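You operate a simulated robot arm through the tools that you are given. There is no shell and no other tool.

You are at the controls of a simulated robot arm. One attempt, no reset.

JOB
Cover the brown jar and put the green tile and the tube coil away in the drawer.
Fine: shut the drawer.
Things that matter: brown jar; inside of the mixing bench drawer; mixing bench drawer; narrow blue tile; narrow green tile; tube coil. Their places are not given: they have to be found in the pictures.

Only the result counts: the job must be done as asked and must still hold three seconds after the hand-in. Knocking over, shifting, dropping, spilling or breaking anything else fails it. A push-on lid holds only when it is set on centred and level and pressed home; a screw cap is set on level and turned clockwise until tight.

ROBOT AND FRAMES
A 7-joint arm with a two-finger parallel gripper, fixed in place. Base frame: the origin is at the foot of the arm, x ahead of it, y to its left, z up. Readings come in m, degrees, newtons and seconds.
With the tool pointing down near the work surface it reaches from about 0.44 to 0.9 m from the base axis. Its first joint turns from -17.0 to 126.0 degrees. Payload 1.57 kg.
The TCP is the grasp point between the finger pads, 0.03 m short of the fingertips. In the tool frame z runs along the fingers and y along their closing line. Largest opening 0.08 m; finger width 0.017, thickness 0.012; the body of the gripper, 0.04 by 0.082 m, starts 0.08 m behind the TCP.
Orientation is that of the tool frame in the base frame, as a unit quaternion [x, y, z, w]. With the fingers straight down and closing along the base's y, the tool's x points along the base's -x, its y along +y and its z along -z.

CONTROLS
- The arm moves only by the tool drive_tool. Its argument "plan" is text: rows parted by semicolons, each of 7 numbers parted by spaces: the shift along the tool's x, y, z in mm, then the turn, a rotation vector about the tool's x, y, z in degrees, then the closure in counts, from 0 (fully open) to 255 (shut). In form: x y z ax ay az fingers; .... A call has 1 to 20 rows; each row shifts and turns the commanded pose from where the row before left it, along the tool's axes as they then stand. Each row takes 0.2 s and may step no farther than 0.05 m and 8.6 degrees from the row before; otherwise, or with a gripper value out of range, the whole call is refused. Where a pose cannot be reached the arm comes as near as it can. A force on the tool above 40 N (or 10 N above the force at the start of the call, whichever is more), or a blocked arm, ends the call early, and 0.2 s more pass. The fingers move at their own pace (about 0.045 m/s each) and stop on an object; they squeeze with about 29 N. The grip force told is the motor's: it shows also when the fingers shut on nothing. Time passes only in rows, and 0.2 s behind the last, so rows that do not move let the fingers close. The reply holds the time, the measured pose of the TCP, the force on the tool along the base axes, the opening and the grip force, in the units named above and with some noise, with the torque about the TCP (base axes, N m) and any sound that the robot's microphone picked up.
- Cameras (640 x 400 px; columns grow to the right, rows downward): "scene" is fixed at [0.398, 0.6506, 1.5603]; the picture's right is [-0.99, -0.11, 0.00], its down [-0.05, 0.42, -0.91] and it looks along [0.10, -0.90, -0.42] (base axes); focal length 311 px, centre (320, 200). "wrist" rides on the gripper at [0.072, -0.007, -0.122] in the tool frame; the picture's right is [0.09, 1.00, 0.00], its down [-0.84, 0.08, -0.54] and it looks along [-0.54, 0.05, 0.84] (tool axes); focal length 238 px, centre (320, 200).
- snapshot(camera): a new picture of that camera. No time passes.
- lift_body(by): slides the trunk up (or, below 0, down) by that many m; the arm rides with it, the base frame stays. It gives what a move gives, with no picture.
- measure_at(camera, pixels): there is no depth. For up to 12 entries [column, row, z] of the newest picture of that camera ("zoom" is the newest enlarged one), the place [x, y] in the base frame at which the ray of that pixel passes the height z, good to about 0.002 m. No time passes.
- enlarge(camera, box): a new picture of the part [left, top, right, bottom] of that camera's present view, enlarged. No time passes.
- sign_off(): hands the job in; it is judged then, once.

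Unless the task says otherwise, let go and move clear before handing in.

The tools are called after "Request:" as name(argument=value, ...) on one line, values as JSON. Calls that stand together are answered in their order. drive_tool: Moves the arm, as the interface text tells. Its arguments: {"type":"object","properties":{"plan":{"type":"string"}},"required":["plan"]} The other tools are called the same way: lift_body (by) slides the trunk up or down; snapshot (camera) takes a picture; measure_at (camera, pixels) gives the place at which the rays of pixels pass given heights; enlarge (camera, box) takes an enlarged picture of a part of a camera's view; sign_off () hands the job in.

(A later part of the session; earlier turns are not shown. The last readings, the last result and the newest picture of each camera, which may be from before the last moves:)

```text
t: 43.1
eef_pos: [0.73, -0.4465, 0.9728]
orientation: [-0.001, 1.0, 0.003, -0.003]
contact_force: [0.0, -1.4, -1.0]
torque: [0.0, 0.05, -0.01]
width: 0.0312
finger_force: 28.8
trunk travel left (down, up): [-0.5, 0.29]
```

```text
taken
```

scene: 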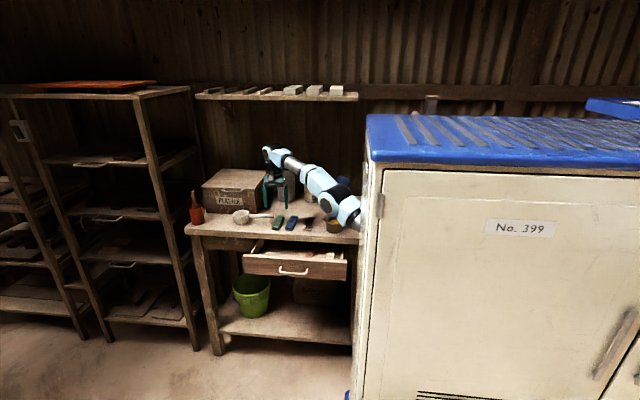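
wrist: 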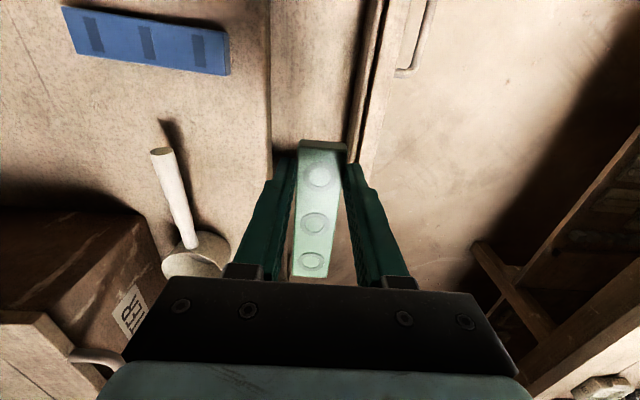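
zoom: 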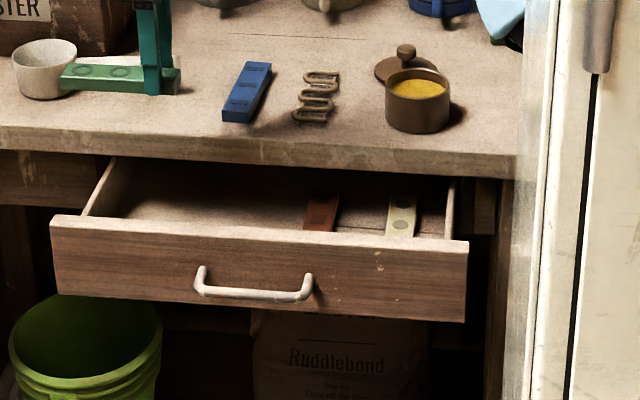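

The tile is level and lies along x. The cream tile's rings put the drawer floor at about z≈0.74. I'll move over the free part of the drawer at (0.665, -0.433).

Request:
drive_tool(plan="22 4.5 0 0 0 0 255; 22 4.5 0 0 0 0 255; 21 4.5 0 0 0 0 255; 0 0 30 0 0 0 255; 0 0 30 0 0 0 255; 0 0 25 0 0 0 255")

Request:
snapshot(camera="wrist")

Request:
enlarge(camera="scene", box=[230, 180, 390, 280])

```text
t: 44.5
eef_pos: [0.6638, -0.4312, 0.8883]
orientation: [-0.001, 1.0, 0.003, -0.001]
contact_force: [-0.7, 0.4, -1.1]
torque: [-0.01, 0.05, 0.01]
width: 0.0314
finger_force: 29.4
trunk travel left (down, up): [-0.5, 0.29]
```

```text
taken
```

wrist: 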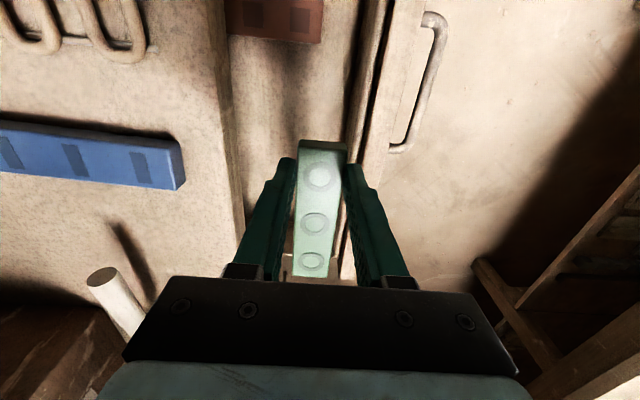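

```text
4.00 times, centred on (310, 230) of scene
```

zoom: 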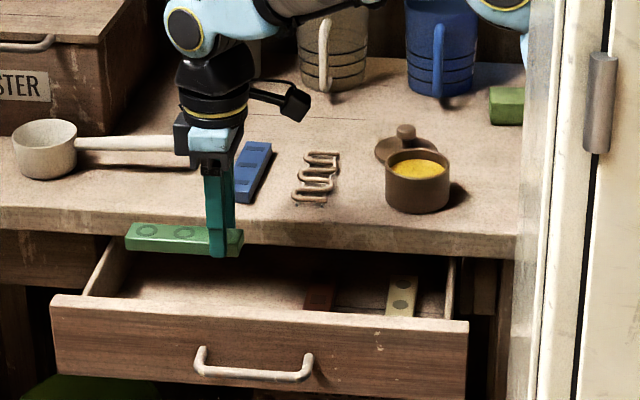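

Tile hovers over the drawer. I'll verify the panel's inner edge and the bench edge from this view before going down.

Request:
enlarge(camera="wrist", box=[220, 60, 440, 220])

```text
2.50 times, centred on (330, 140) of wrist
```

zoom: 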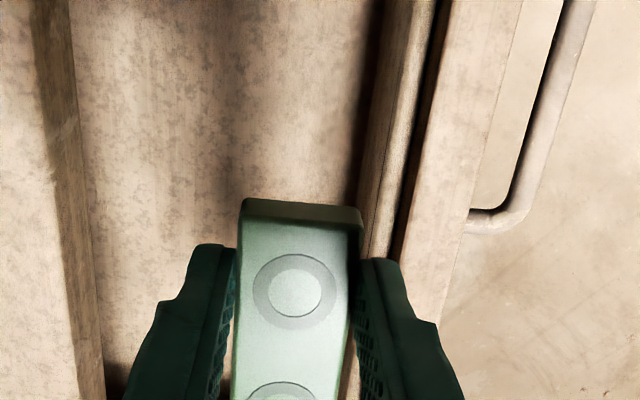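

Request:
measure_at(camera="zoom", pixels=[[372, 120, 0.81], [372, 120, 0.75], [415, 120, 0.81], [430, 120, 0.826], [490, 120, 0.826], [82, 120, 0.83], [55, 120, 0.852], [215, 210, 0.74], [365, 190, 0.81]])

```text
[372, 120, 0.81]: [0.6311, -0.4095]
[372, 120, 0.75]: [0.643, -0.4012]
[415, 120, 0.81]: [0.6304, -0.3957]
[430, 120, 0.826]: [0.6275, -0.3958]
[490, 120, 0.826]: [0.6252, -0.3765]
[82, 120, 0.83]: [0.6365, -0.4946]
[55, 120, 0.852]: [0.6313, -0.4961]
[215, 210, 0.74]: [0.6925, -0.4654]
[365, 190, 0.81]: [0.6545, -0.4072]
```

The inner face of the drawer front is near y≈-0.396 and the bench edge about -0.49, so the middle is y≈-0.443. I'll shift 13 mm in -y and descend to just above the floor.

Request:
drive_tool(plan="0 -13 0 0 0 0 255; 0 0 25 0 0 0 255; 0 0 25 0 0 0 255; 0 0 25 0 0 0 255; 0 0 20 0 0 0 255")

Request:
snapshot(camera="wrist")

Request:
enlarge(camera="scene", box=[230, 190, 350, 265])

```text
t: 45.7
eef_pos: [0.6631, -0.4438, 0.7908]
orientation: [-0.002, 1.0, 0.002, -0.001]
contact_force: [-0.5, 0.4, -0.4]
torque: [0.0, 0.08, 0.01]
width: 0.031
finger_force: 29.0
trunk travel left (down, up): [-0.5, 0.29]
```

```text
taken
```

wrist: 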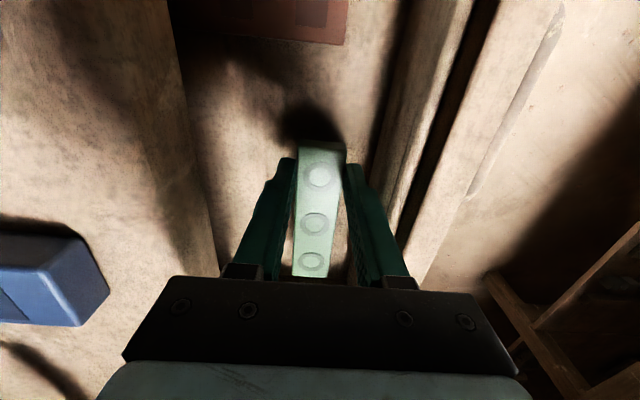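

```text
5.33 times, centred on (290, 228) of scene
```

zoom: 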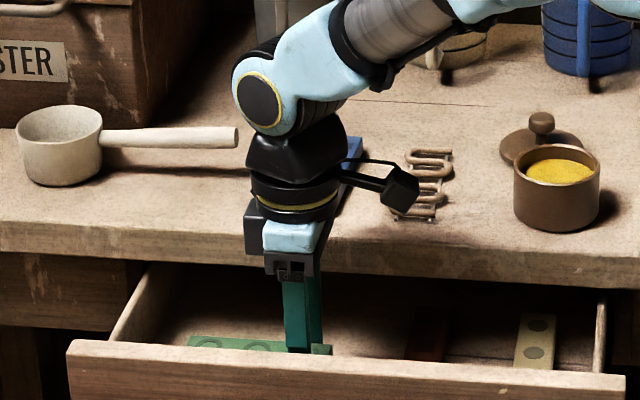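

The tile is inside the drawer opening. I'll descend in small steps watching for floor contact.

Request:
drive_tool(plan="0 0 4 0 0 0 255; 0 0 4 0 0 0 255; 0 0 4 0 0 0 255; 0 0 3 0 0 0 255; 0 0 2 0 0 0 255")

```text
t: 46.9
eef_pos: [0.664, -0.4426, 0.776]
orientation: [0.0, 1.0, 0.002, -0.002]
contact_force: [0.8, -0.1, -0.8]
torque: [0.02, 0.06, -0.02]
width: 0.0314
finger_force: 29.3
trunk travel left (down, up): [-0.5, 0.29]
```

Request:
drive_tool(plan="0 0 2 0 0 0 255; 0 0 2 0 0 0 255; 0 0 1 0 0 0 255")

Request:
enlarge(camera="scene", box=[230, 190, 350, 265])

```text
t: 47.7
eef_pos: [0.6634, -0.4434, 0.77]
orientation: [0.0, 1.0, 0.003, -0.002]
contact_force: [-0.1, 0.3, -1.1]
torque: [0.04, 0.04, -0.02]
width: 0.0314
finger_force: 28.9
trunk travel left (down, up): [-0.5, 0.29]
```

```text
5.33 times, centred on (290, 228) of scene
```

zoom: 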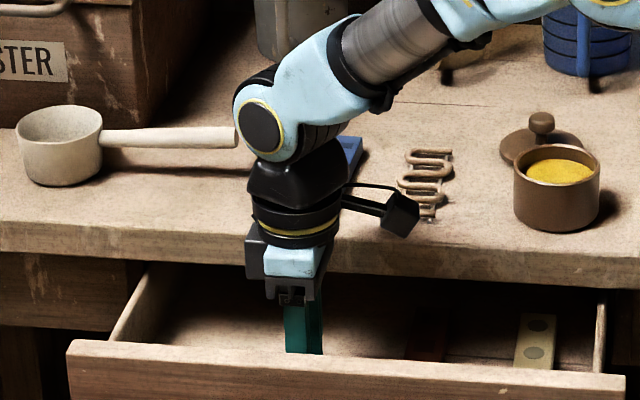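

No floor contact yet at 0.770. Continuing down in 2 mm steps.

Request:
drive_tool(plan="0 0 2 0 0 0 255; 0 0 2 0 0 0 255; 0 0 1 0 0 0 255")

```text
t: 48.5
eef_pos: [0.6642, -0.4446, 0.7679]
orientation: [0.0, 1.0, 0.002, 0.0]
contact_force: [-2.2, -1.4, 22.8]
torque: [-0.07, 0.03, -0.03]
width: 0.0316
finger_force: 28.6
trunk travel left (down, up): [-0.5, 0.29]
```

Floor contact at z≈0.768 (23 N up, almost no torque). I'll ease up slightly and open the fingers to about 0.042.

Request:
drive_tool(plan="0 0 -3 0 0 0 255; 0 0 0 0 0 0 122; 0 0 0 0 0 0 122; 0 0 0 0 0 0 122; 0 0 -20 0 0 0 122; 0 0 -30 0 0 0 122; 0 0 -30 0 0 0 122; 0 0 -20 0 0 0 122")

Request:
snapshot(camera="wrist")

Request:
enlarge(camera="scene", box=[230, 190, 350, 265])

```text
t: 50.3
eef_pos: [0.6649, -0.4451, 0.8681]
orientation: [0.0, 1.0, 0.003, -0.003]
contact_force: [0.4, 0.3, 0.4]
torque: [0.02, 0.03, -0.02]
width: 0.042
finger_force: 0.1
trunk travel left (down, up): [-0.5, 0.29]
```

```text
taken
```

wrist: 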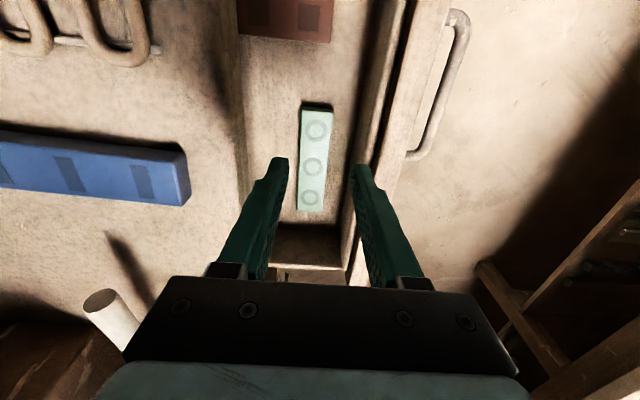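

```text
5.33 times, centred on (290, 228) of scene
```

zoom: 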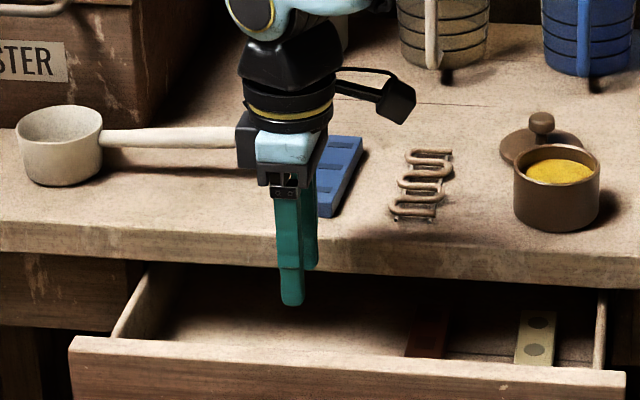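

The tile lies flat in the drawer at (300–333, 105–210). To make room for the coil I'll push it back under the bench; first I'll measure its place.

Request:
measure_at(camera="wrist", pixels=[[302, 109, 0.749], [333, 110, 0.749], [297, 210, 0.749], [324, 211, 0.749], [340, 240, 0.737], [385, 60, 0.737], [290, 41, 0.749], [276, 232, 0.737]])

```text
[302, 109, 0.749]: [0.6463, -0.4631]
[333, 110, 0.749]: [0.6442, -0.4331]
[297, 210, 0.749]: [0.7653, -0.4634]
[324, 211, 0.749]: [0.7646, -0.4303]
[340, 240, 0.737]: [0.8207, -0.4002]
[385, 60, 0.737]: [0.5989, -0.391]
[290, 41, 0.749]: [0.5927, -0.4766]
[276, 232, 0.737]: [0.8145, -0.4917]
```

The tile spans x 0.645–0.765, y -0.432 to -0.463. I'll turn the tool 90° with fingers shut, move in front of the tile at y≈-0.414, and go down to push it back.

Request:
drive_tool(plan="0 0 -30 0 0 0 255; 0 0 0 0 0 8 255; 0 0 0 0 0 8 255; 0 0 0 0 0 8 255; 0 0 0 0 0 8 255; 0 0 0 0 0 8 255; 0 0 0 0 0 8 255; 0 0 0 0 0 8 255; 0 0 0 0 0 8 255; 0 0 0 0 0 8 255; 0 0 0 0 0 8 255; 0 0 0 0 0 8 255; 0 0 0 0 0 2 255; 15 20 0 0 0 0 255; 16 20 0 0 0 0 255")

Request:
snapshot(camera="wrist")

```text
t: 53.5
eef_pos: [0.704, -0.4135, 0.8992]
orientation: [0.708, 0.707, 0.001, -0.003]
contact_force: [0.5, 0.2, -0.6]
torque: [-0.03, -0.01, 0.03]
width: 0.0
finger_force: 21.3
trunk travel left (down, up): [-0.5, 0.29]
```

```text
taken
```

wrist: 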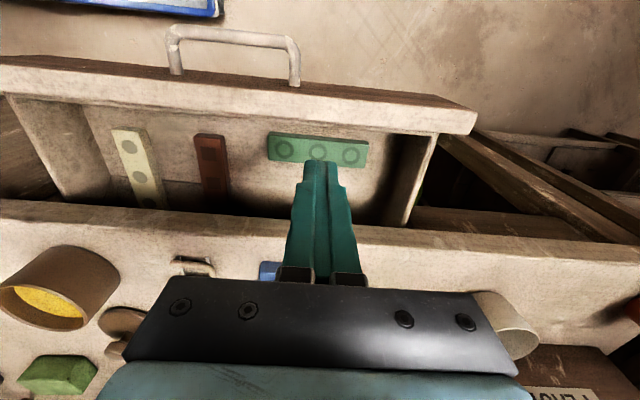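

Request:
enlarge(camera="wrist", box=[220, 70, 420, 210])

Request:
measure_at(camera="wrist", pixels=[[318, 136, 0.749], [268, 159, 0.749], [368, 143, 0.749], [320, 102, 0.826], [320, 112, 0.81], [320, 125, 0.74]])

```text
2.86 times, centred on (320, 140) of wrist
```

zoom: 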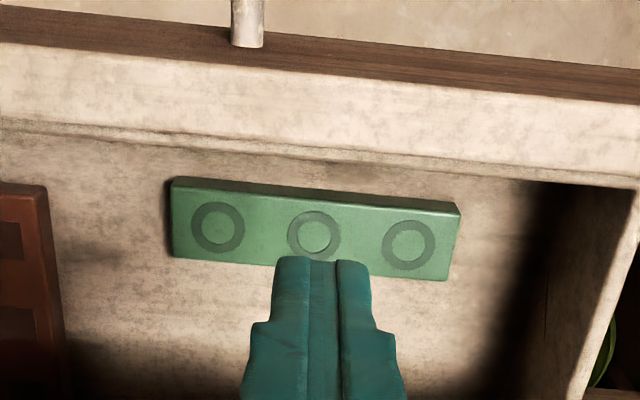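

```text
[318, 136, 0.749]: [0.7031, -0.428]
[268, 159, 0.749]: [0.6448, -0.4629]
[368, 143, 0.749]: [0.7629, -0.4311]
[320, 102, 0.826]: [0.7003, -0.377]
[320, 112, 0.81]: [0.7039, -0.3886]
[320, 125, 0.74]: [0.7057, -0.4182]
```

The finger stack at y≈-0.4135 fits between the panel's inner edge (≈-0.397) and the tile's front (≈-0.430). Descending to just above the drawer floor.

Request:
drive_tool(plan="0 0 30 0 0 0 255; 0 0 30 0 0 0 255; 0 0 30 0 0 0 255; 0 0 25 0 0 0 255; 0 0 12 0 0 0 255")

Request:
snapshot(camera="wrist")

```text
t: 54.7
eef_pos: [0.703, -0.4126, 0.7704]
orientation: [0.707, 0.707, 0.001, -0.004]
contact_force: [0.6, 0.5, -0.5]
torque: [-0.01, -0.03, 0.0]
width: 0.0
finger_force: 21.5
trunk travel left (down, up): [-0.5, 0.29]
```

```text
taken
```

wrist: 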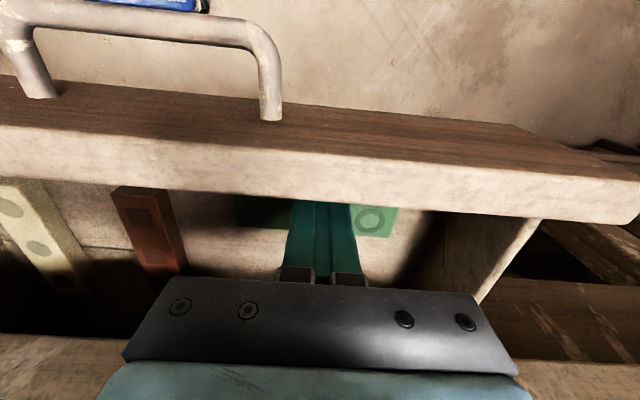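

Fingers are down in front of the tile with no contact. Pushing it back 45 mm in -y.

Request:
drive_tool(plan="-10 0 0 0 0 0 255; -9 0 0 0 0 0 255; -9 0 0 0 0 0 255; -9 0 0 0 0 0 255; -8 0 0 0 0 0 255")

Request:
snapshot(camera="wrist")

Request:
enlarge(camera="scene", box=[230, 190, 350, 265])

```text
t: 55.9
eef_pos: [0.7029, -0.4587, 0.7712]
orientation: [0.708, 0.707, 0.002, -0.002]
contact_force: [-0.3, -0.1, 0.0]
torque: [-0.05, -0.02, -0.01]
width: 0.0
finger_force: 21.7
trunk travel left (down, up): [-0.5, 0.29]
```

```text
taken
```

wrist: 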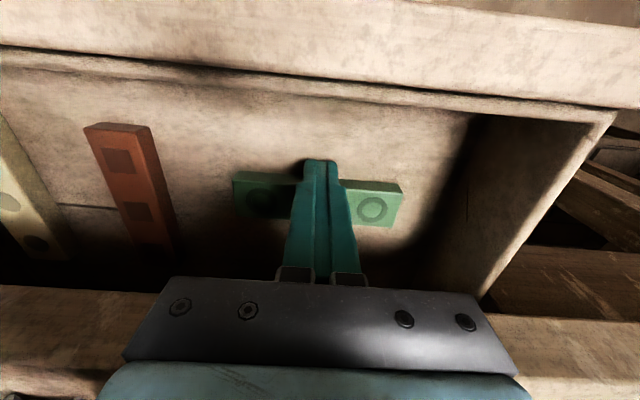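

```text
5.33 times, centred on (290, 228) of scene
```

zoom: 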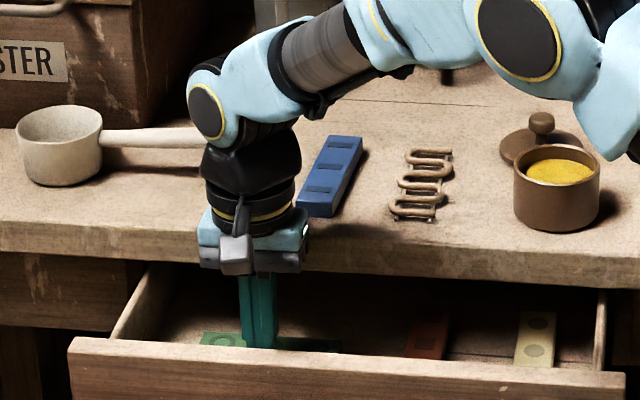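

The tile's front is now at about y≈-0.467 and nothing else moved. I'll pitch the tool 15° so the tips reach under the bench edge and push 20 mm further.

Request:
drive_tool(plan="0 0 -1 0 -5 0 255; 0 0 0 0 -5 0 255; 0 0 0 0 -5 0 255; -9.7 0 2.6 0 0 0 255; -9.7 0 2.6 0 0 0 255")

Request:
snapshot(camera="wrist")

```text
t: 57.1
eef_pos: [0.7043, -0.4774, 0.7714]
orientation: [0.701, 0.702, -0.092, 0.09]
contact_force: [-0.2, -0.1, 0.2]
torque: [0.03, 0.04, -0.01]
width: 0.0
finger_force: 21.3
trunk travel left (down, up): [-0.5, 0.29]
```

```text
taken
```

wrist: 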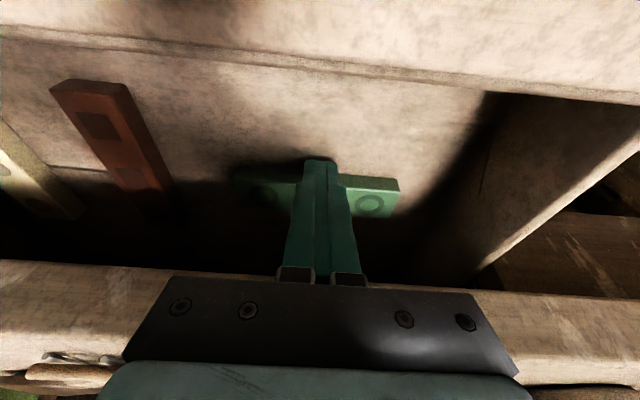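

The tile is tucked back. Reversing out: pull back 30 mm, level the tool, and raise.

Request:
drive_tool(plan="14 0 -4 0 0 0 255; 14 0 -4 0 0 0 255; 0 0 0 0 5 0 255; 0 0 0 0 5 0 255; 0 0 0 0 5 0 255; 0 0 -30 0 0 0 255; 0 0 -30 0 0 0 255; 0 0 -40 0 0 0 255; 0 0 -40 0 0 0 255; 0 0 -40 0 0 0 0; 0 0 -30 0 0 0 0")

Request:
snapshot(camera="wrist")

Request:
snapshot(camera="scene")

```text
t: 59.5
eef_pos: [0.7039, -0.4504, 0.983]
orientation: [0.707, 0.707, 0.0, -0.003]
contact_force: [1.2, 0.2, 0.1]
torque: [-0.01, -0.01, -0.04]
width: 0.05
finger_force: 0.1
trunk travel left (down, up): [-0.5, 0.29]
```

```text
taken
```

wrist: 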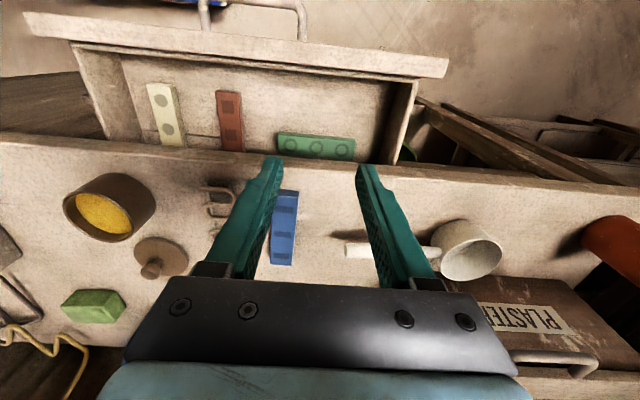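

```text
taken
```

scene: 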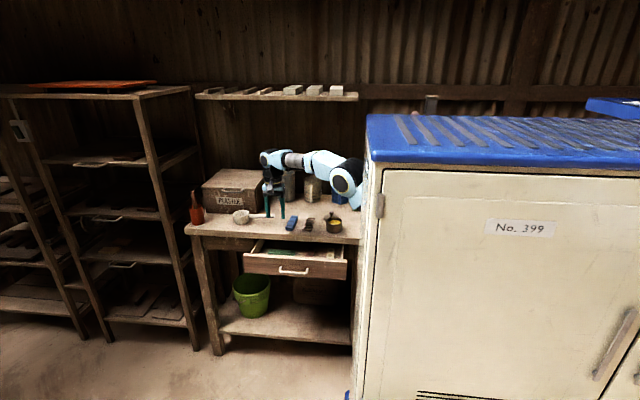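

The green tile remains flat in the drawer and nothing else has moved. Now moving above the coil near (0.589, -0.575).

Request:
drive_tool(plan="-31 -29 0 0 0 0 0; -31 -29 0 0 0 0 0; -31 -29 0 0 0 0 0; -31 -28 0 0 0 0 0")

Request:
enlarge(camera="wrist", box=[210, 80, 430, 220])

Request:
enlarge(camera="scene", box=[280, 200, 344, 240])

```text
t: 60.5
eef_pos: [0.5915, -0.5726, 0.9819]
orientation: [0.706, 0.709, 0.001, -0.004]
contact_force: [0.2, 0.8, 0.5]
torque: [-0.06, 0.01, 0.0]
width: 0.0799
finger_force: 0.1
trunk travel left (down, up): [-0.5, 0.29]
```

```text
2.86 times, centred on (320, 150) of wrist
```

zoom: 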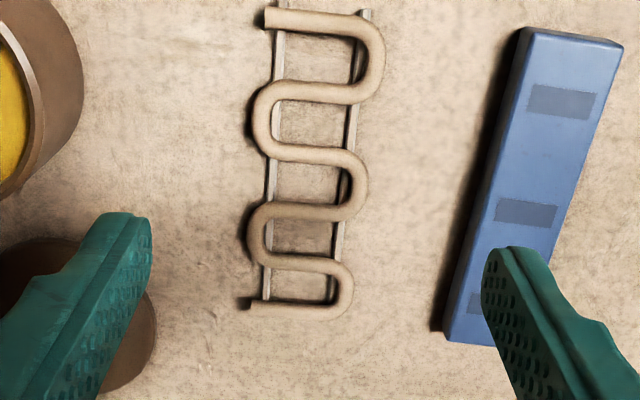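

```text
10.00 times, centred on (312, 220) of scene
```

zoom: 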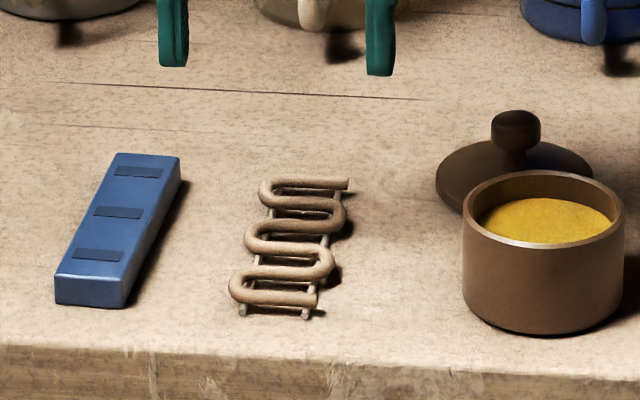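

The coil sits on two rails, with tube bends alternating left and right. Gripping across the middle right bend (zoom 368, 183) and the left rail (zoom 268, 180) should be stable, so I'll measure those.

Request:
measure_at(camera="wrist", pixels=[[336.8, 144, 0.863], [301.8, 143, 0.858], [318.3, 87, 0.863], [313, 186, 0.863], [296.5, 120.2, 0.863], [295.2, 162.3, 0.863], [342.4, 99.3, 0.863], [331.6, 179.8, 0.863], [363, 200, 0.865], [374.5, 141, 0.865]])

Request:
measure_at(camera="zoom", pixels=[[235, 270, 0.863], [345, 215, 0.863], [275, 285, 0.863], [310, 180, 0.863], [242, 316, 0.852], [306, 318, 0.852]])

```text
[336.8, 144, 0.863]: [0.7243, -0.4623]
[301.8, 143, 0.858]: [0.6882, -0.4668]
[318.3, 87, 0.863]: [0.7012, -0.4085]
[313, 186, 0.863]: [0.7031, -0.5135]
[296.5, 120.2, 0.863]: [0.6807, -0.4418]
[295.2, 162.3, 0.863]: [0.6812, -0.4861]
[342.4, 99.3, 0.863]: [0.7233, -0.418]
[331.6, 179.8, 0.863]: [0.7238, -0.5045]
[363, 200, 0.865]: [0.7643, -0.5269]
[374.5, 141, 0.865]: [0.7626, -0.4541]
```

```text
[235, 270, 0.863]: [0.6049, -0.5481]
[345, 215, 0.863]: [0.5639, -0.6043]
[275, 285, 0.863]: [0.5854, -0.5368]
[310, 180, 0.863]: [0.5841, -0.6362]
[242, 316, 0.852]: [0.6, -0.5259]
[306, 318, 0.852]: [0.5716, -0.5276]
```

The wrist values used the older snapshot, so I'll take a new one and measure again.

Request:
snapshot(camera="wrist")

Request:
measure_at(camera="wrist", pixels=[[336.8, 144, 0.863], [301.8, 143, 0.858], [318.3, 87, 0.863], [313, 186, 0.863], [296.5, 120.2, 0.863], [295.2, 162.3, 0.863], [342.4, 99.3, 0.863], [331.6, 179.8, 0.863], [363, 200, 0.865], [374.5, 141, 0.865]])

```text
taken
```

wrist: 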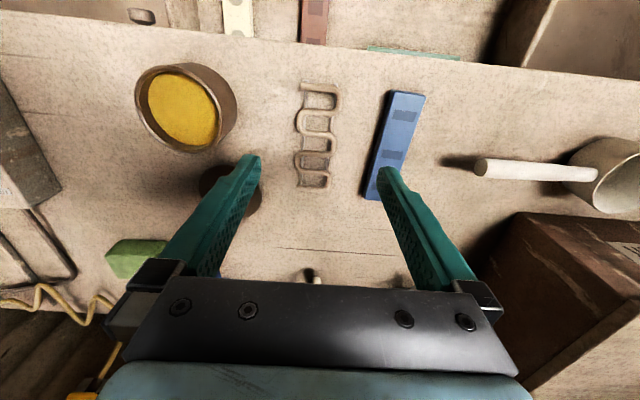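

```text
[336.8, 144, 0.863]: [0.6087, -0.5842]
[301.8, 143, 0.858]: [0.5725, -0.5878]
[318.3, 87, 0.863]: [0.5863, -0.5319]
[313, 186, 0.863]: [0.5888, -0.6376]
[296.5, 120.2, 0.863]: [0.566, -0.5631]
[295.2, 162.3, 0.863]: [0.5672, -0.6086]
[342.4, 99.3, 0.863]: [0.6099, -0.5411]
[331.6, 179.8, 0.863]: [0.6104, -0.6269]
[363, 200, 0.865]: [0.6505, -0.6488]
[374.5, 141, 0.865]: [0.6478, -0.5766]
```

Middle right bend apex at (0.609, -0.584), left rail at x≈0.573, so I'll grasp at (0.591, -0.585). Descending with a 0.06 opening.

Request:
drive_tool(plan="-12.5 0 0 0 0 0 64; 0 0 30 0 0 0 64; 0 0 30 0 0 0 64; 0 0 25 0 0 0 64")

Request:
enlarge(camera="wrist", box=[210, 80, 430, 220])

Request:
enlarge(camera="scene", box=[280, 200, 344, 240])

```text
t: 61.5
eef_pos: [0.5892, -0.5863, 0.8973]
orientation: [0.708, 0.707, 0.001, -0.003]
contact_force: [0.0, 0.1, 0.7]
torque: [0.02, -0.03, 0.01]
width: 0.0598
finger_force: 0.0
trunk travel left (down, up): [-0.5, 0.29]
```

```text
2.86 times, centred on (320, 150) of wrist
```

zoom: 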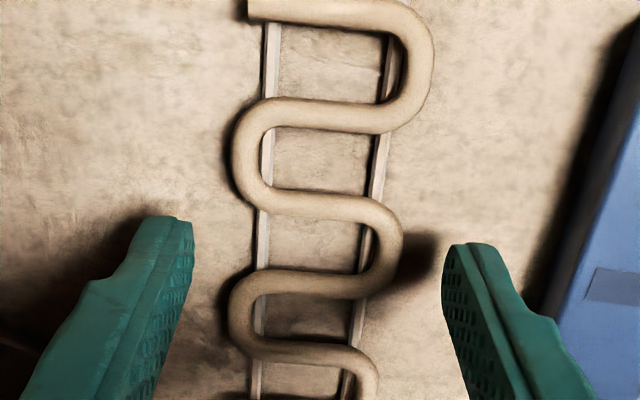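

```text
10.00 times, centred on (312, 220) of scene
```

zoom: 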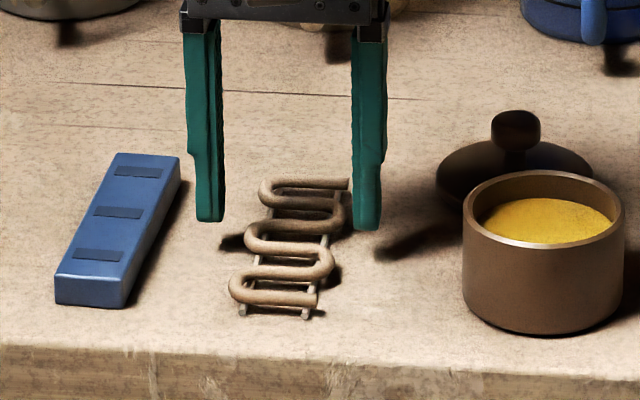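

The coil lies between the fingers as intended. Lowering 12 mm and closing.

Request:
drive_tool(plan="0 2 7 0 0 0 64; 0 0 5.5 0 0 0 64; 0 0 0 0 0 0 150; 0 0 0 0 0 0 255; 0 0 0 0 0 0 255; 0 0 0 0 0 0 255")

Request:
enlarge(camera="wrist", box=[210, 80, 430, 220])

Request:
enlarge(camera="scene", box=[280, 200, 344, 240])

```text
t: 62.9
eef_pos: [0.5912, -0.5857, 0.8853]
orientation: [0.707, 0.707, 0.0, -0.004]
contact_force: [-0.5, -0.5, -0.2]
torque: [0.01, 0.0, 0.03]
width: 0.0445
finger_force: 28.8
trunk travel left (down, up): [-0.5, 0.29]
```

```text
2.86 times, centred on (320, 150) of wrist
```

zoom: 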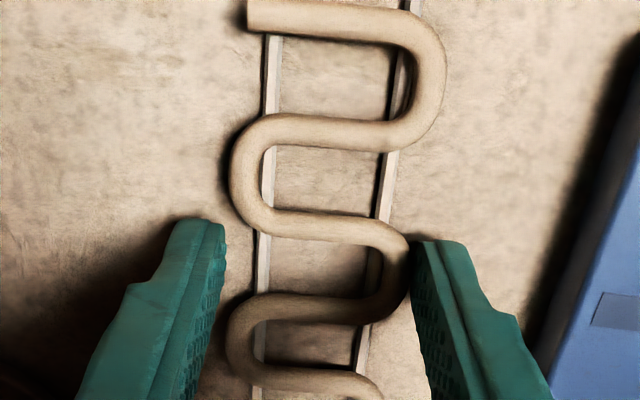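

```text
10.00 times, centred on (312, 220) of scene
```

zoom: 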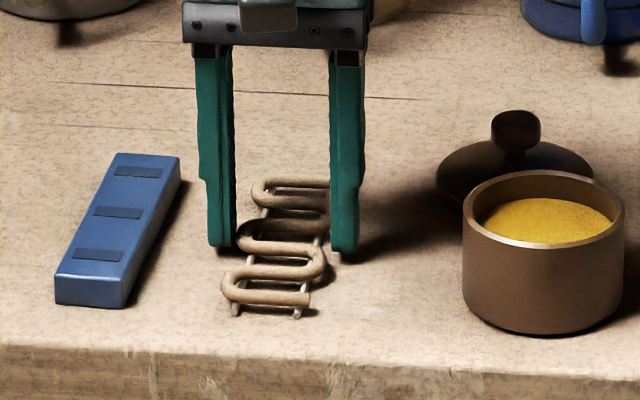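

Grip at 0.0445 m and 28.8 N, so it behaves as a full-width hold. Lifting a little to check.

Request:
drive_tool(plan="0 0 -10 0 0 0 255; 0 0 -20 0 0 0 255; 20 5 -20 0 0 0 255; 30 10 -20 0 0 0 255")

Request:
snapshot(camera="wrist")

Request:
enlarge(camera="scene", box=[260, 180, 372, 250])

```text
t: 63.9
eef_pos: [0.6059, -0.5368, 0.9547]
orientation: [0.707, 0.707, 0.0, -0.004]
contact_force: [0.8, 0.1, -1.2]
torque: [0.03, 0.0, 0.01]
width: 0.0446
finger_force: 29.6
trunk travel left (down, up): [-0.5, 0.29]
```

```text
taken
```

wrist: 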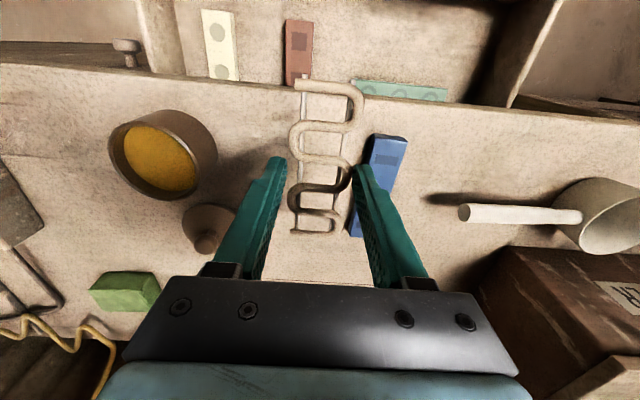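

```text
5.71 times, centred on (316, 215) of scene
```

zoom: 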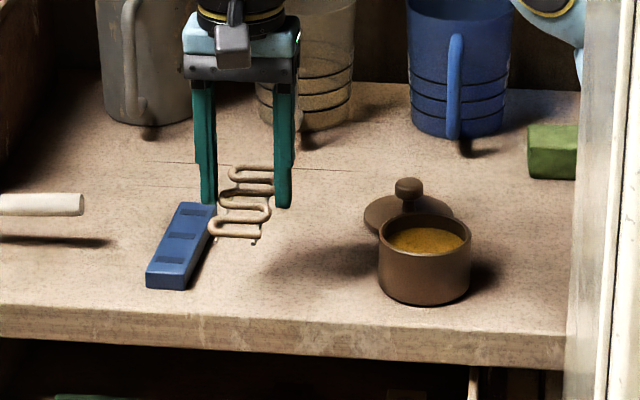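

The coil is held securely and the jar and blue tile are untouched. Moving over the drawer and turning 90° so the coil lies along x.

Request:
drive_tool(plan="23.5 24 0 0 0 0 255; 23.5 24 0 0 0 0 255; 23.5 23 0 0 0 0 255; 23.5 23 0 0 0 0 255; 0 0 0 0 0 -8 255; 0 0 0 0 0 -8 255; 0 0 0 0 0 -8 255; 0 0 0 0 0 -8 255; 0 0 0 0 0 -8 255; 0 0 0 0 0 -8 255; 0 0 0 0 0 -8 255; 0 0 0 0 0 -8 255; 0 0 0 0 0 -8 255; 0 0 0 0 0 -8 255; 0 0 0 0 0 -8 255; 0 0 0 0 0 -2 255")

Request:
snapshot(camera="wrist")

Request:
enlarge(camera="wrist", box=[190, 60, 430, 240])

```text
t: 67.3
eef_pos: [0.7006, -0.442, 0.9551]
orientation: [-0.002, 1.0, 0.003, -0.001]
contact_force: [-0.1, 1.5, -0.3]
torque: [-0.01, -0.05, 0.01]
width: 0.0448
finger_force: 28.9
trunk travel left (down, up): [-0.5, 0.29]
```

```text
taken
```

wrist: 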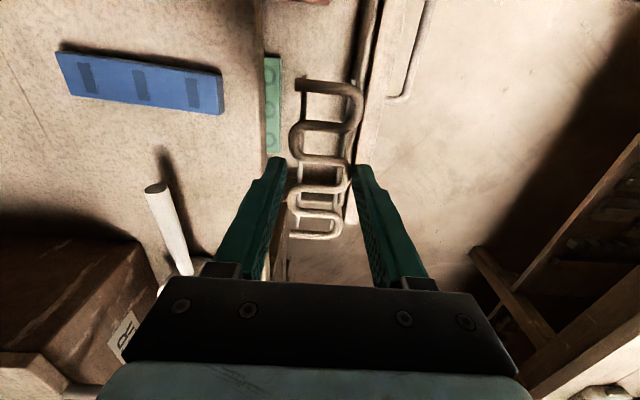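

```text
2.22 times, centred on (310, 150) of wrist
```

zoom: 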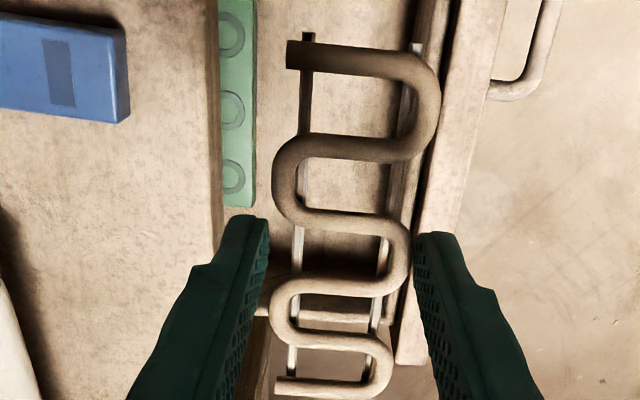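

I'll measure the tile's front edge, the bench edge and the panel from this view before descending.

Request:
measure_at(camera="zoom", pixels=[[256, 30, 0.749], [254, 205, 0.749], [222, 200, 0.749], [219, 100, 0.826], [222, 220, 0.826], [400, 215, 0.74], [430, 60, 0.74], [450, 60, 0.826]])

```text
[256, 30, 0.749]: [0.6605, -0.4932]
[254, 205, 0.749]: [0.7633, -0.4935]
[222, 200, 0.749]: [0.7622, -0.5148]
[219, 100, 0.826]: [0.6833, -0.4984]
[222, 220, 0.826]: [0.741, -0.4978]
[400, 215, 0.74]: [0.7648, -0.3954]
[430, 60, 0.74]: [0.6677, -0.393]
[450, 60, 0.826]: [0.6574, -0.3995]
```

There's a clear slot from y≈-0.398 to -0.493; centring at -0.445. Descending to just above the floor.

Request:
drive_tool(plan="0 -3 20 0 0 0 255; 0 0 30 0 0 0 255; 0 0 30 0 0 0 255; 0 0 30 0 0 0 255; 0 0 30 0 0 0 255; 0 0 25 0 0 0 255")

Request:
snapshot(camera="wrist")

Request:
enlarge(camera="scene", box=[230, 190, 350, 265])

```text
t: 68.7
eef_pos: [0.6985, -0.4427, 0.7896]
orientation: [0.0, 1.0, 0.003, -0.002]
contact_force: [0.4, 0.0, -0.2]
torque: [-0.01, -0.01, 0.02]
width: 0.0447
finger_force: 28.9
trunk travel left (down, up): [-0.5, 0.29]
```

```text
taken
```

wrist: 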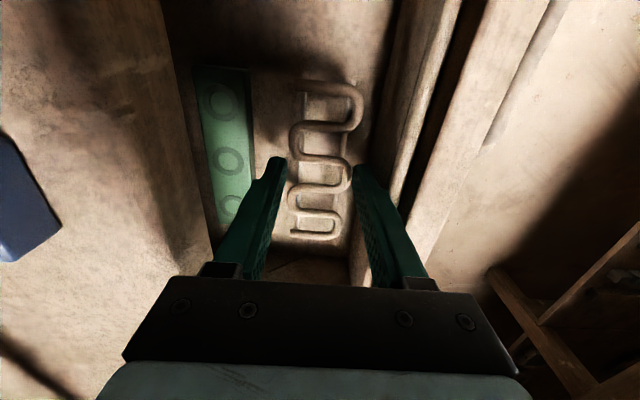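

```text
5.33 times, centred on (290, 228) of scene
```

zoom: 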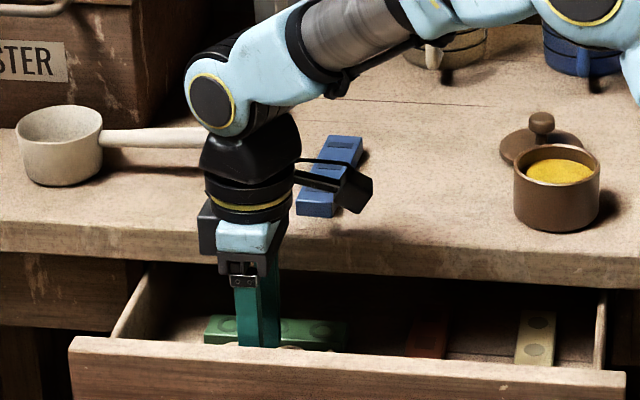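

Request:
drive_tool(plan="0 0 5 0 0 0 255; 0 0 5 0 0 0 255; 0 0 4 0 0 0 255; 0 0 2 0 0 0 255; 0 0 2 0 0 0 255; 0 0 2 0 0 0 255")

```text
t: 70.1
eef_pos: [0.7002, -0.4441, 0.7703]
orientation: [0.0, 1.0, 0.002, -0.002]
contact_force: [-0.2, -0.2, -0.3]
torque: [0.0, -0.02, -0.02]
width: 0.0446
finger_force: 29.1
trunk travel left (down, up): [-0.5, 0.29]
```

The coil is at z 0.770 with no contact yet. Taking the last few millimetres in small steps.

Request:
drive_tool(plan="0 0 1.5 0 0 0 255; 0 0 1.5 0 0 0 255; 0 0 1 0 0 0 255")

```text
t: 70.9
eef_pos: [0.7002, -0.4444, 0.7685]
orientation: [0.0, 1.0, 0.001, 0.0]
contact_force: [-3.9, 0.0, 26.8]
torque: [-0.1, 0.44, -0.02]
width: 0.0448
finger_force: 29.2
trunk travel left (down, up): [-0.5, 0.29]
```

Floor contact (27 N). Easing up and opening to about 0.052, then withdrawing straight up.

Request:
drive_tool(plan="0 0 -2 0 0 0 255; 0 0 0 0 0 0 90; 0 0 0 0 0 0 90; 0 0 0 0 0 0 90; 0 0 -20 0 0 0 90; 0 0 -30 0 0 0 90; 0 0 -30 0 0 0 90; 0 0 -40 0 0 0 90; 0 0 -40 0 0 0 90; 0 0 -30 0 0 0 90")

Request:
snapshot(camera="wrist")

Request:
enlarge(camera="scene", box=[230, 190, 350, 265])

```text
t: 73.1
eef_pos: [0.7018, -0.4449, 0.9592]
orientation: [-0.001, 1.0, 0.003, -0.001]
contact_force: [1.2, -0.9, 0.3]
torque: [0.02, -0.05, -0.01]
width: 0.0517
finger_force: 0.1
trunk travel left (down, up): [-0.5, 0.29]
```

```text
taken
```

wrist: 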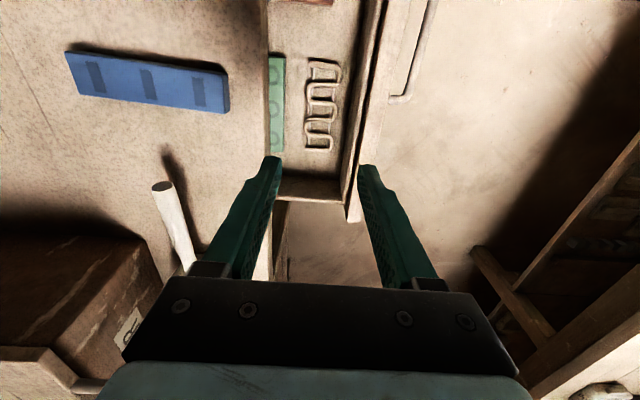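

```text
5.33 times, centred on (290, 228) of scene
```

zoom: 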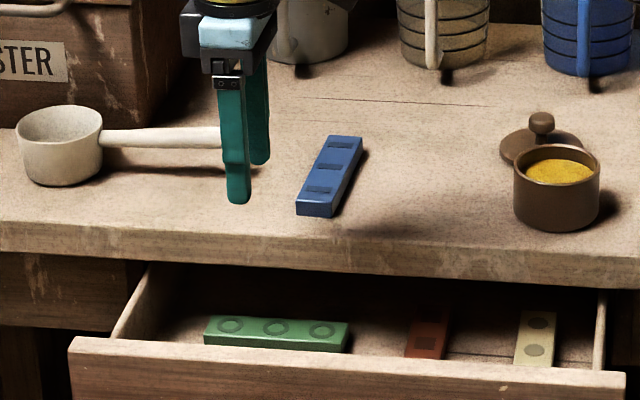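

Tile and coil both lie flat in the drawer. Next is the lid: I'll yaw the tool 90° and move to about (0.475, -0.52) to view jar and lid from close up.

Request:
drive_tool(plan="0 0 -30 0 0 0 0; 20 0 0 0 0 8 0; 0 0 0 0 0 8 0; 0 0 0 0 0 8 0; 0 0 0 0 0 8 0; 0 0 0 0 0 8 0; 0 0 0 0 0 8 0; 0 0 0 0 0 8 0; 0 0 0 0 0 8 0; 0 0 0 0 0 8 0; 0 0 0 0 0 8 0; 0 0 0 0 0 8 0; 0 0 0 0 0 2 0; -15 -40 0 0 0 0 0; -15 -40 0 0 0 0 0; -15 -40 0 0 0 0 0; -15 -40 0 0 0 0 0; -15 -40 0 0 0 0 0")

Request:
snapshot(camera="wrist")

Request:
snapshot(camera="scene")

```text
t: 76.9
eef_pos: [0.4811, -0.5213, 0.9895]
orientation: [0.706, 0.708, 0.001, -0.003]
contact_force: [-0.1, -0.2, -1.3]
torque: [-0.04, 0.04, 0.01]
width: 0.0803
finger_force: 0.1
trunk travel left (down, up): [-0.5, 0.29]
```

```text
taken
```

wrist: 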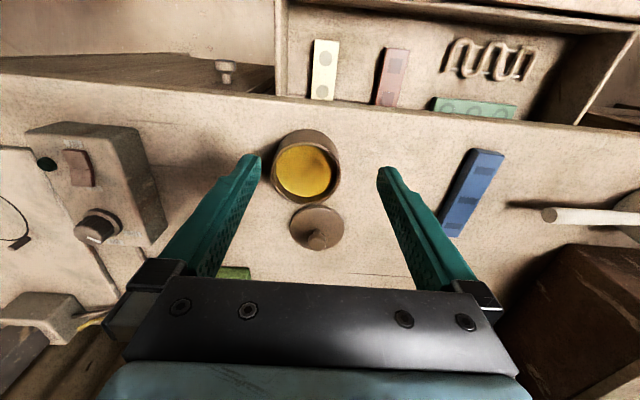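

```text
taken
```

scene: 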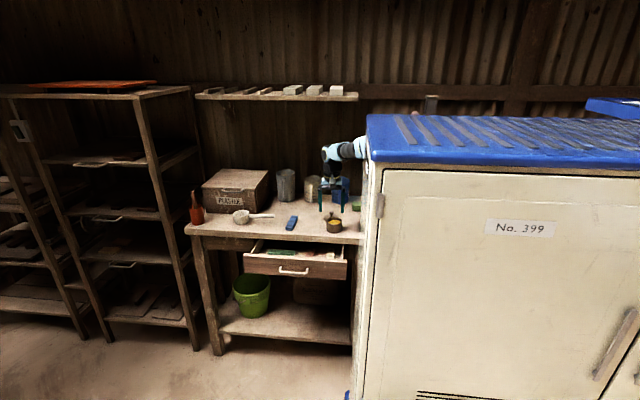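

Request:
enlarge(camera="wrist", box=[250, 110, 394, 270])

Request:
enlarge(camera="scene", box=[310, 200, 360, 240])

```text
2.50 times, centred on (322, 190) of wrist
```

zoom: 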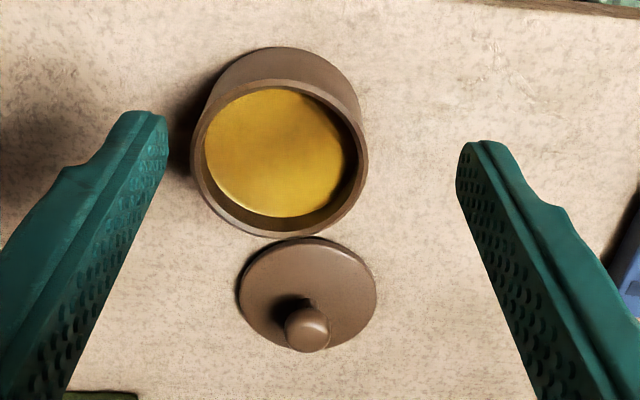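

```text
10.00 times, centred on (335, 220) of scene
```

zoom: 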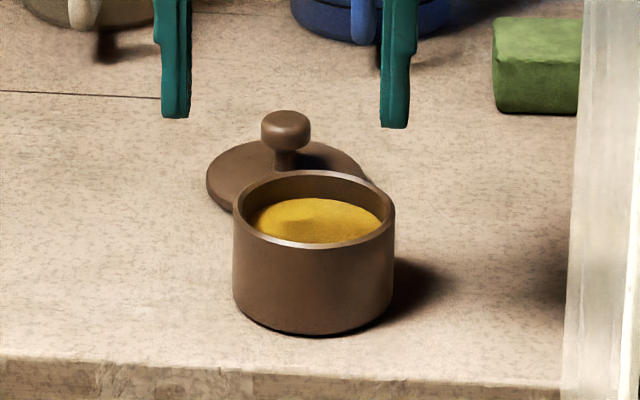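

The jar rim and the lid with its knob are clear in both views. I'll triangulate rim centre, rim extents, lid disc and knob.

Request:
measure_at(camera="wrist", pixels=[[305.8, 173.4, 0.89], [305.8, 173.4, 0.91], [270.8, 174, 0.9], [340.8, 170, 0.9], [308, 142, 0.9], [304, 204.6, 0.9], [316.8, 228, 0.857], [316.8, 242, 0.89], [316.8, 242, 0.9], [289.4, 228, 0.857], [344.8, 228, 0.857], [316.8, 205, 0.857]])

Request:
measure_at(camera="zoom", pixels=[[314, 209, 0.89], [314, 209, 0.91], [233, 209, 0.9], [395, 209, 0.9], [314, 171, 0.9], [314, 247, 0.9], [286, 112, 0.89], [286, 112, 0.9], [285, 180, 0.857], [206, 178, 0.857], [286, 124, 0.89], [312, 335, 0.852]])

```text
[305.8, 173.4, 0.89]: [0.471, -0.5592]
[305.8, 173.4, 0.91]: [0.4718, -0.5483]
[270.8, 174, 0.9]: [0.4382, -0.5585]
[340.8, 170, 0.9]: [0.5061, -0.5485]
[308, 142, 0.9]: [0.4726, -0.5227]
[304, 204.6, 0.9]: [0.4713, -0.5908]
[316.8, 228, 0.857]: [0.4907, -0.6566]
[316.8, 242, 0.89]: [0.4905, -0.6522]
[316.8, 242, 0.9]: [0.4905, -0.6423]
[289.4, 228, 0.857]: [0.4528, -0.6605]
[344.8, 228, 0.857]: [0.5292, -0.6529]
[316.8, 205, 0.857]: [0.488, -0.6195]
```

```text
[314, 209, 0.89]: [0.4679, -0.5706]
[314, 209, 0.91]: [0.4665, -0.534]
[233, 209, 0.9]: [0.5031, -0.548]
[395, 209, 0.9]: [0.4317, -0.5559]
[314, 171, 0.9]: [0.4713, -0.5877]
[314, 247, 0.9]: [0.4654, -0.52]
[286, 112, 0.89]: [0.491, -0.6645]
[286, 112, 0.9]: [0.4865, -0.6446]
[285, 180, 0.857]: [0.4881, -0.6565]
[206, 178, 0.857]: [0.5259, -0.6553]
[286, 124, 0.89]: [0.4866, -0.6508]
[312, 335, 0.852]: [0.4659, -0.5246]
```

Jar rim centre is about (0.470, -0.5555) at z≈0.899, outer diameter ≈0.07. Lid knob is about (0.4895, -0.652) with its top near 0.897. I'll move above the knob and partway down.

Request:
drive_tool(plan="-33 2 0 0 0 0 0; -33 2 0 0 0 0 128; -33 2 0 0 0 0 128; -32 2.5 0 0 0 0 128; 0 0 28 0 0 0 128; 0 0 25 0 0 0 128")

Request:
enlarge(camera="wrist", box=[240, 60, 400, 200])

Request:
enlarge(camera="scene", box=[310, 200, 360, 240])

```text
t: 78.3
eef_pos: [0.489, -0.6521, 0.9351]
orientation: [0.706, 0.708, 0.0, -0.003]
contact_force: [-0.7, 0.0, -0.2]
torque: [-0.03, -0.03, -0.03]
width: 0.0398
finger_force: 0.1
trunk travel left (down, up): [-0.5, 0.29]
```

```text
2.86 times, centred on (320, 130) of wrist
```

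zoom: 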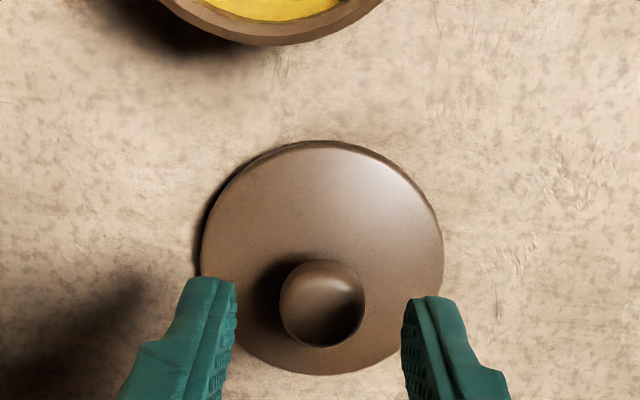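

```text
10.00 times, centred on (335, 220) of scene
```

zoom: 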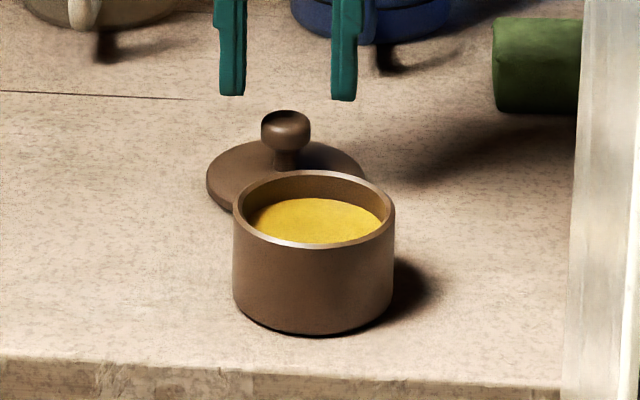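

The knob is centred between the fingers (zoom x 322 vs mid-gap 318). Descending 35 mm and closing lightly to centre it in x.

Request:
drive_tool(plan="0 0 15 0 0 0 128; 0 0 12 0 0 0 128; 0 0 8 0 0 0 128; 0 0 0 0 0 0 255; 0 0 0 0 0 0 255; 0 0 0 0 0 0 255")

Request:
enlarge(camera="scene", box=[310, 190, 360, 230])

Request:
enlarge(camera="wrist", box=[240, 60, 400, 200])

```text
t: 79.7
eef_pos: [0.49, -0.6512, 0.9004]
orientation: [0.707, 0.707, 0.001, -0.003]
contact_force: [-0.1, -0.2, 0.8]
torque: [-0.02, 0.07, -0.01]
width: 0.0223
finger_force: 28.7
trunk travel left (down, up): [-0.5, 0.29]
```

```text
10.00 times, centred on (335, 210) of scene
```

zoom: 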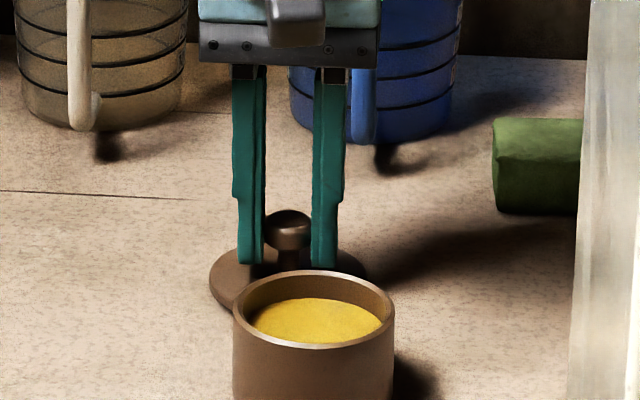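

```text
2.86 times, centred on (320, 130) of wrist
```

zoom: 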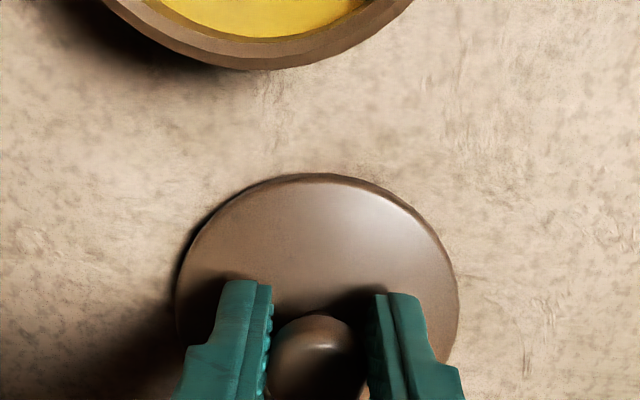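

Knob is centred in x at TCP x=0.490 (width 0.0223). I'll open, yaw -90° and close again to centre it in y too.

Request:
drive_tool(plan="0 0 0 0 0 0 128; 0 0 0 0 0 0 128; 0 0 -3 0 0 -8 128; 0 0 0 0 0 -8 128; 0 0 0 0 0 -8 128; 0 0 0 0 0 -8 128; 0 0 0 0 0 -8 128; 0 0 0 0 0 -8 128; 0 0 0 0 0 -8 128; 0 0 0 0 0 -8 128; 0 0 0 0 0 -8 128; 0 0 0 0 0 -8 128; 0 0 0 0 0 -8 128; 0 0 3 0 0 -2 128; 0 0 0 0 0 0 255; 0 0 0 0 0 0 255; 0 0 0 0 0 0 255")

Request:
enlarge(camera="scene", box=[310, 190, 360, 230])

Request:
snapshot(camera="wrist")

```text
t: 83.3
eef_pos: [0.4881, -0.6516, 0.9007]
orientation: [0.0, 1.0, 0.003, -0.001]
contact_force: [-0.3, -1.2, 0.8]
torque: [-0.04, 0.0, 0.02]
width: 0.0223
finger_force: 29.4
trunk travel left (down, up): [-0.5, 0.29]
```

```text
10.00 times, centred on (335, 210) of scene
```

zoom: 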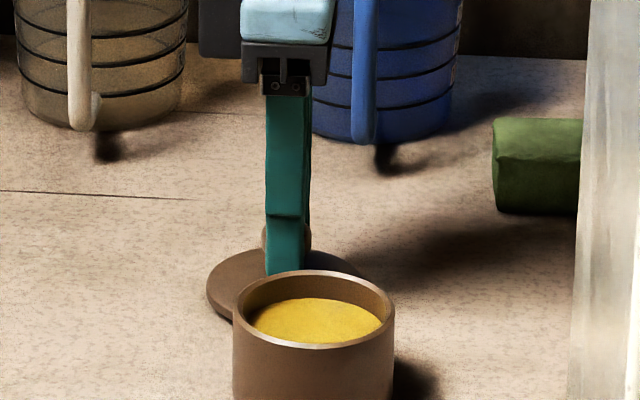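

```text
taken
```

wrist: 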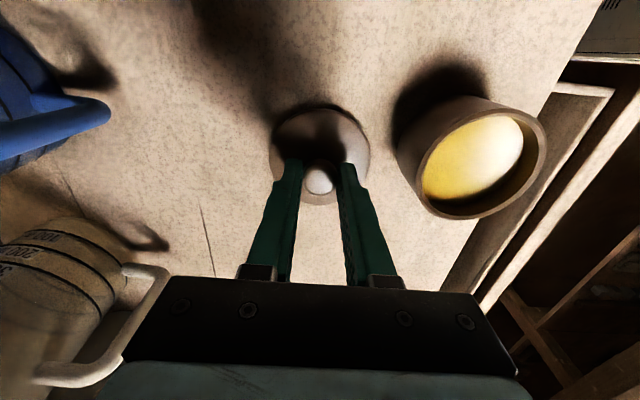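

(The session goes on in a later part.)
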